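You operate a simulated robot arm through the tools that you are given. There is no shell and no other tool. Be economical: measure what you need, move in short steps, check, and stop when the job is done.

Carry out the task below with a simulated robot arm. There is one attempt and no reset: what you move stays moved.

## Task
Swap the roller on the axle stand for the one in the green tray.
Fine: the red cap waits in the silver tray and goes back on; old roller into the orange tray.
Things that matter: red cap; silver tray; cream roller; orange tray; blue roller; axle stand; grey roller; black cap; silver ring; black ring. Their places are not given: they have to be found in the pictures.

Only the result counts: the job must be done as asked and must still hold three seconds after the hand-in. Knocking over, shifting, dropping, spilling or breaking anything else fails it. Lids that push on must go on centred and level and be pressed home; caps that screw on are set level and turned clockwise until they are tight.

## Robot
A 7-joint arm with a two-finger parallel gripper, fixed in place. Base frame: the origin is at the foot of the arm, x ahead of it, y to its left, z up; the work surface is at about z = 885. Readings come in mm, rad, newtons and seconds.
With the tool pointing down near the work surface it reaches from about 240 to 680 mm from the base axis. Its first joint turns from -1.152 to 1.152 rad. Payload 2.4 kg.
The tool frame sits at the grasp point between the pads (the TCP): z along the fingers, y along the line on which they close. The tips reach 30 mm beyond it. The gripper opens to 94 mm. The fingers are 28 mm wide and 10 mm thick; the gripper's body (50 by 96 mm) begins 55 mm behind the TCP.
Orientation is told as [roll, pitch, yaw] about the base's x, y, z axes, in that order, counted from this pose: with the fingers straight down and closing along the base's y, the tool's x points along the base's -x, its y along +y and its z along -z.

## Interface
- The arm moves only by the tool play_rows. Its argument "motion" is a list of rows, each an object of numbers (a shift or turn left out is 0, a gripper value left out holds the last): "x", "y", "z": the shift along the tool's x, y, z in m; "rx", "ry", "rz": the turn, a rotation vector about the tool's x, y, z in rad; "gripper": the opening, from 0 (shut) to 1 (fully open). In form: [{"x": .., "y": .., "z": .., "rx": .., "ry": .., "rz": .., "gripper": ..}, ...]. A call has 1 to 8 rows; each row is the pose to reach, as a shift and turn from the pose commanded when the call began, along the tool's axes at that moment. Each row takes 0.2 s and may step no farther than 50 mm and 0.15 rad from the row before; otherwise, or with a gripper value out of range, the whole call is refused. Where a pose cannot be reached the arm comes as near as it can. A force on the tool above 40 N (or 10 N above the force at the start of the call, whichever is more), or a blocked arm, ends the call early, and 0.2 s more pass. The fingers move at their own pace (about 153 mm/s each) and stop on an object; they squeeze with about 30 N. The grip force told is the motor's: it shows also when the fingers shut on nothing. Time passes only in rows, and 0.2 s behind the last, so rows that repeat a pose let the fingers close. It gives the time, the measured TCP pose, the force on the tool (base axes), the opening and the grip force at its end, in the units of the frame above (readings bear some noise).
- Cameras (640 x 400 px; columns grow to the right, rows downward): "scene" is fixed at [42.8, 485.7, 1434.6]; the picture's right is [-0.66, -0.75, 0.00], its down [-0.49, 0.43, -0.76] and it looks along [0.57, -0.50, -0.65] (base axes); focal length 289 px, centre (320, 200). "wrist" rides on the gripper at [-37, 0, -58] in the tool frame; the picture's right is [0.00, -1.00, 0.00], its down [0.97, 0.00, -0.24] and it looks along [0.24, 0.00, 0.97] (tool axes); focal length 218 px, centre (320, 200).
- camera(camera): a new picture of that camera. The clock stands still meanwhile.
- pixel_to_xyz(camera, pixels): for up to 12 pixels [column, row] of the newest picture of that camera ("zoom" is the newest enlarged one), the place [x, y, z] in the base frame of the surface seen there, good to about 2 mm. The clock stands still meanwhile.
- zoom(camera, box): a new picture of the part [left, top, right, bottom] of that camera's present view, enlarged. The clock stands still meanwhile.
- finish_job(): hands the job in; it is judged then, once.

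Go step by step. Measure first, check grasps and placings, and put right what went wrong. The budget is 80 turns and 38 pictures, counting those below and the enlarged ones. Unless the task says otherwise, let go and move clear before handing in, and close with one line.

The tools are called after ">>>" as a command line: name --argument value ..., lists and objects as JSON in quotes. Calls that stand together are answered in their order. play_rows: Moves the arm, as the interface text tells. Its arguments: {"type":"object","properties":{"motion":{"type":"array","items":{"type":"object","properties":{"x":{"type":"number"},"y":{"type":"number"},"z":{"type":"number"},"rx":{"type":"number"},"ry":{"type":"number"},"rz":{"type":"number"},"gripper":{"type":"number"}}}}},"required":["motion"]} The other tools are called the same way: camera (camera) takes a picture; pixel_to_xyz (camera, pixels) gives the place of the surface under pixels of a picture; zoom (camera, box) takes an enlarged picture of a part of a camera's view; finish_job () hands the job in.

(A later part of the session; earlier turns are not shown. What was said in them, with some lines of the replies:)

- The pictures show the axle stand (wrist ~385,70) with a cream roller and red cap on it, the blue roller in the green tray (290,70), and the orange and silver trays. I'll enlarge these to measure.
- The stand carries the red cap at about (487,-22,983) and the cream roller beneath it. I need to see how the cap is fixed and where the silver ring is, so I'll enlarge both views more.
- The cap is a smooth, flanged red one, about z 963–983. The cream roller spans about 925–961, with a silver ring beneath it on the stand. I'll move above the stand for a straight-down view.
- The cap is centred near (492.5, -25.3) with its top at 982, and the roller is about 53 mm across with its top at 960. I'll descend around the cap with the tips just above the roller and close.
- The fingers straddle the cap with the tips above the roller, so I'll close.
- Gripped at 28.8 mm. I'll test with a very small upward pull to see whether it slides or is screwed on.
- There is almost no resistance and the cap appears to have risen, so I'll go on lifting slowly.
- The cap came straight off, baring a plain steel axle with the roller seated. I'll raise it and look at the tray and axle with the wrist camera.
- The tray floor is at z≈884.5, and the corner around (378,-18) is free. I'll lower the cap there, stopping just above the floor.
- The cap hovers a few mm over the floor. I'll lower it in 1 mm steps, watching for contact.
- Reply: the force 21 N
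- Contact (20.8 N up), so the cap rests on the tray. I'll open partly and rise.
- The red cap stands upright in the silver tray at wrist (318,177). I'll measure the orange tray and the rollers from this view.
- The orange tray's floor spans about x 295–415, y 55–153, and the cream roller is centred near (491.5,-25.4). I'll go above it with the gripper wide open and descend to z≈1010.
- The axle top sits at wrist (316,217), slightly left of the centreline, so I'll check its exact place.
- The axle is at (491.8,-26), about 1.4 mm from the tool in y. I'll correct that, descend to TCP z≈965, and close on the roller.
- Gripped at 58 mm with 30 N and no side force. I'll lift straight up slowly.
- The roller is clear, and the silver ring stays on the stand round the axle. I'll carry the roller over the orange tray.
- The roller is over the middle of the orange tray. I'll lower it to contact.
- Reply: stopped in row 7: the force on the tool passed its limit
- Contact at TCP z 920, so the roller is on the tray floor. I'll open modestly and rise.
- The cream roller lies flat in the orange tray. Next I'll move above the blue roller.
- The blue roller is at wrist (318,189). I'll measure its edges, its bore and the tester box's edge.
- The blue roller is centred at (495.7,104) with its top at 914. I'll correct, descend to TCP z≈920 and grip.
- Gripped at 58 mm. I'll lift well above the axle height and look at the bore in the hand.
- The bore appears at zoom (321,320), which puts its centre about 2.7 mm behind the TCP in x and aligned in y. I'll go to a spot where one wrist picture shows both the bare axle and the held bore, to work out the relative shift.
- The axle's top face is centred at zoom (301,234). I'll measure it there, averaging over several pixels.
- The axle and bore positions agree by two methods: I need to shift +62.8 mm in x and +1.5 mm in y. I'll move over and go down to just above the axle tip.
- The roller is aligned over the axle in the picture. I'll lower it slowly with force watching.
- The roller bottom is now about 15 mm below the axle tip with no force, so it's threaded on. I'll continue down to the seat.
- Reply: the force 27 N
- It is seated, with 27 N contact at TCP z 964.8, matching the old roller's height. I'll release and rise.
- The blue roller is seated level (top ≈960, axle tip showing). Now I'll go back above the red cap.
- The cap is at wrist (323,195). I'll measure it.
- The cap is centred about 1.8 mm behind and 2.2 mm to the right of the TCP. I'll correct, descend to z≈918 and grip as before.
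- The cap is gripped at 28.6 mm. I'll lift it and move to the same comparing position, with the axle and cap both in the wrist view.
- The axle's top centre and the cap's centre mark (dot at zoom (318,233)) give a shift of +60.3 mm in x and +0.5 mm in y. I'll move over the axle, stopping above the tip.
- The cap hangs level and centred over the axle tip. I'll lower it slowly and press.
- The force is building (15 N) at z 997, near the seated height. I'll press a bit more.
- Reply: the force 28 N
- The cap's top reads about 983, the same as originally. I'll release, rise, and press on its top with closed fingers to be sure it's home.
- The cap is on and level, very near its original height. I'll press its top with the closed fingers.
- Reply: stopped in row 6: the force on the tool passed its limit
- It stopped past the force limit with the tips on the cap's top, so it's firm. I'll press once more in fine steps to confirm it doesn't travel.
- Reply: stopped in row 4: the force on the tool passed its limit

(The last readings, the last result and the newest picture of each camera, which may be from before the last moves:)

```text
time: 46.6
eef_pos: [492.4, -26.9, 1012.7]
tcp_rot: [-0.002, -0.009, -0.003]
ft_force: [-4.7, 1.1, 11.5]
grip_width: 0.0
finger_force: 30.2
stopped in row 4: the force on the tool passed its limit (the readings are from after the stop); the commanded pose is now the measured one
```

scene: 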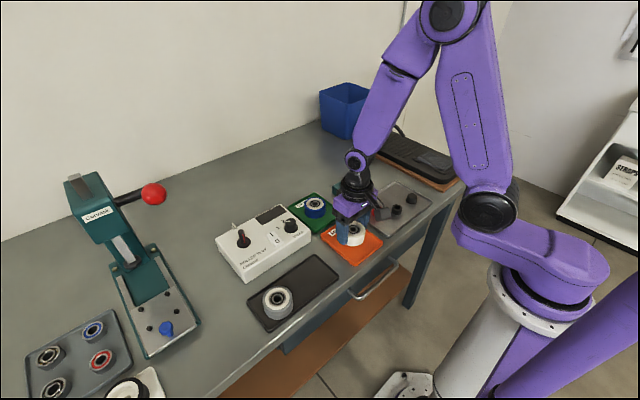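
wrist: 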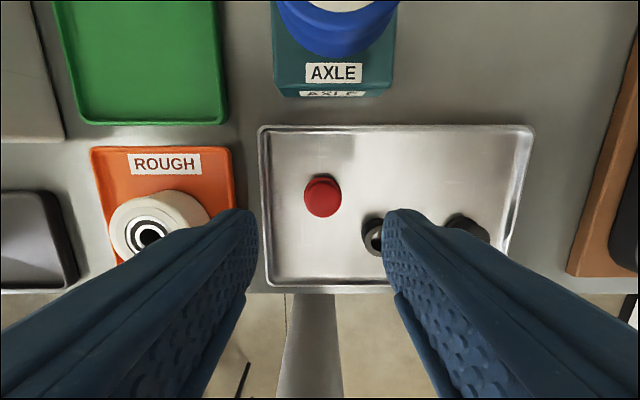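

The cap holds above 40 N without travelling. I'll rise clear and check the final scene.

>>> play_rows --motion '[{"z": -0.02, "gripper": 0}, {"z": -0.06}, {"z": -0.1}, {"z": -0.14}, {"z": -0.14}]'

>>> zoom --camera "scene" --box '[280, 145, 440, 265]'

>>> zoom --camera "scene" --box '[318, 150, 382, 190]'

>>> pixel_to_xyz --camera "zoom" --pixels '[[320, 145], [340, 150], [310, 160], [330, 155]]'

```text
time: 47.8
eef_pos: [493.5, -25.4, 1151.7]
tcp_rot: [0.0, -0.007, 0.0]
ft_force: [0.7, -0.6, 0.0]
grip_width: 0.0
finger_force: 30.0
```

```text
3.33 times, centred on (360, 205) of scene
```

zoom: 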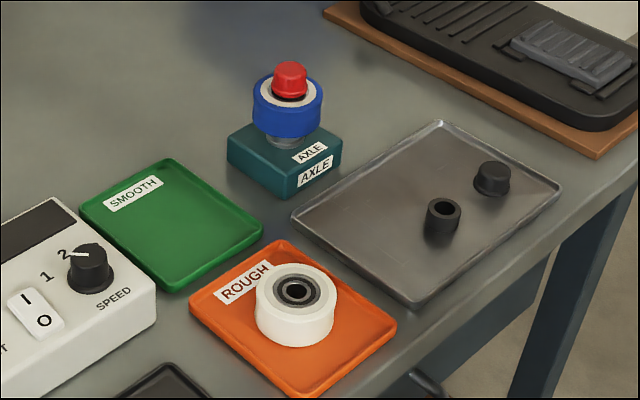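

```text
10.00 times, centred on (350, 170) of scene
```

zoom: 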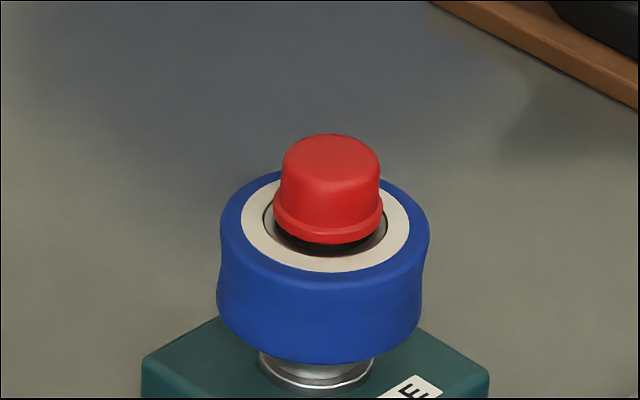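

```text
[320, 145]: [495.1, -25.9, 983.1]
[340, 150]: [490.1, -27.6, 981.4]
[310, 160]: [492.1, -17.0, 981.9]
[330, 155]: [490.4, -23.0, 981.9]
```

The blue roller and red cap are on the axle, with the cap level and its top at 982 as it was originally. The cream roller is in the orange tray, and nothing else has moved, so I'm handing in.

>>> finish_job

```text
The job is handed in.
```

The swap is done and handed in: the blue roller is on the axle stand with the red cap pressed back on, and the old cream roller is in the orange tray.
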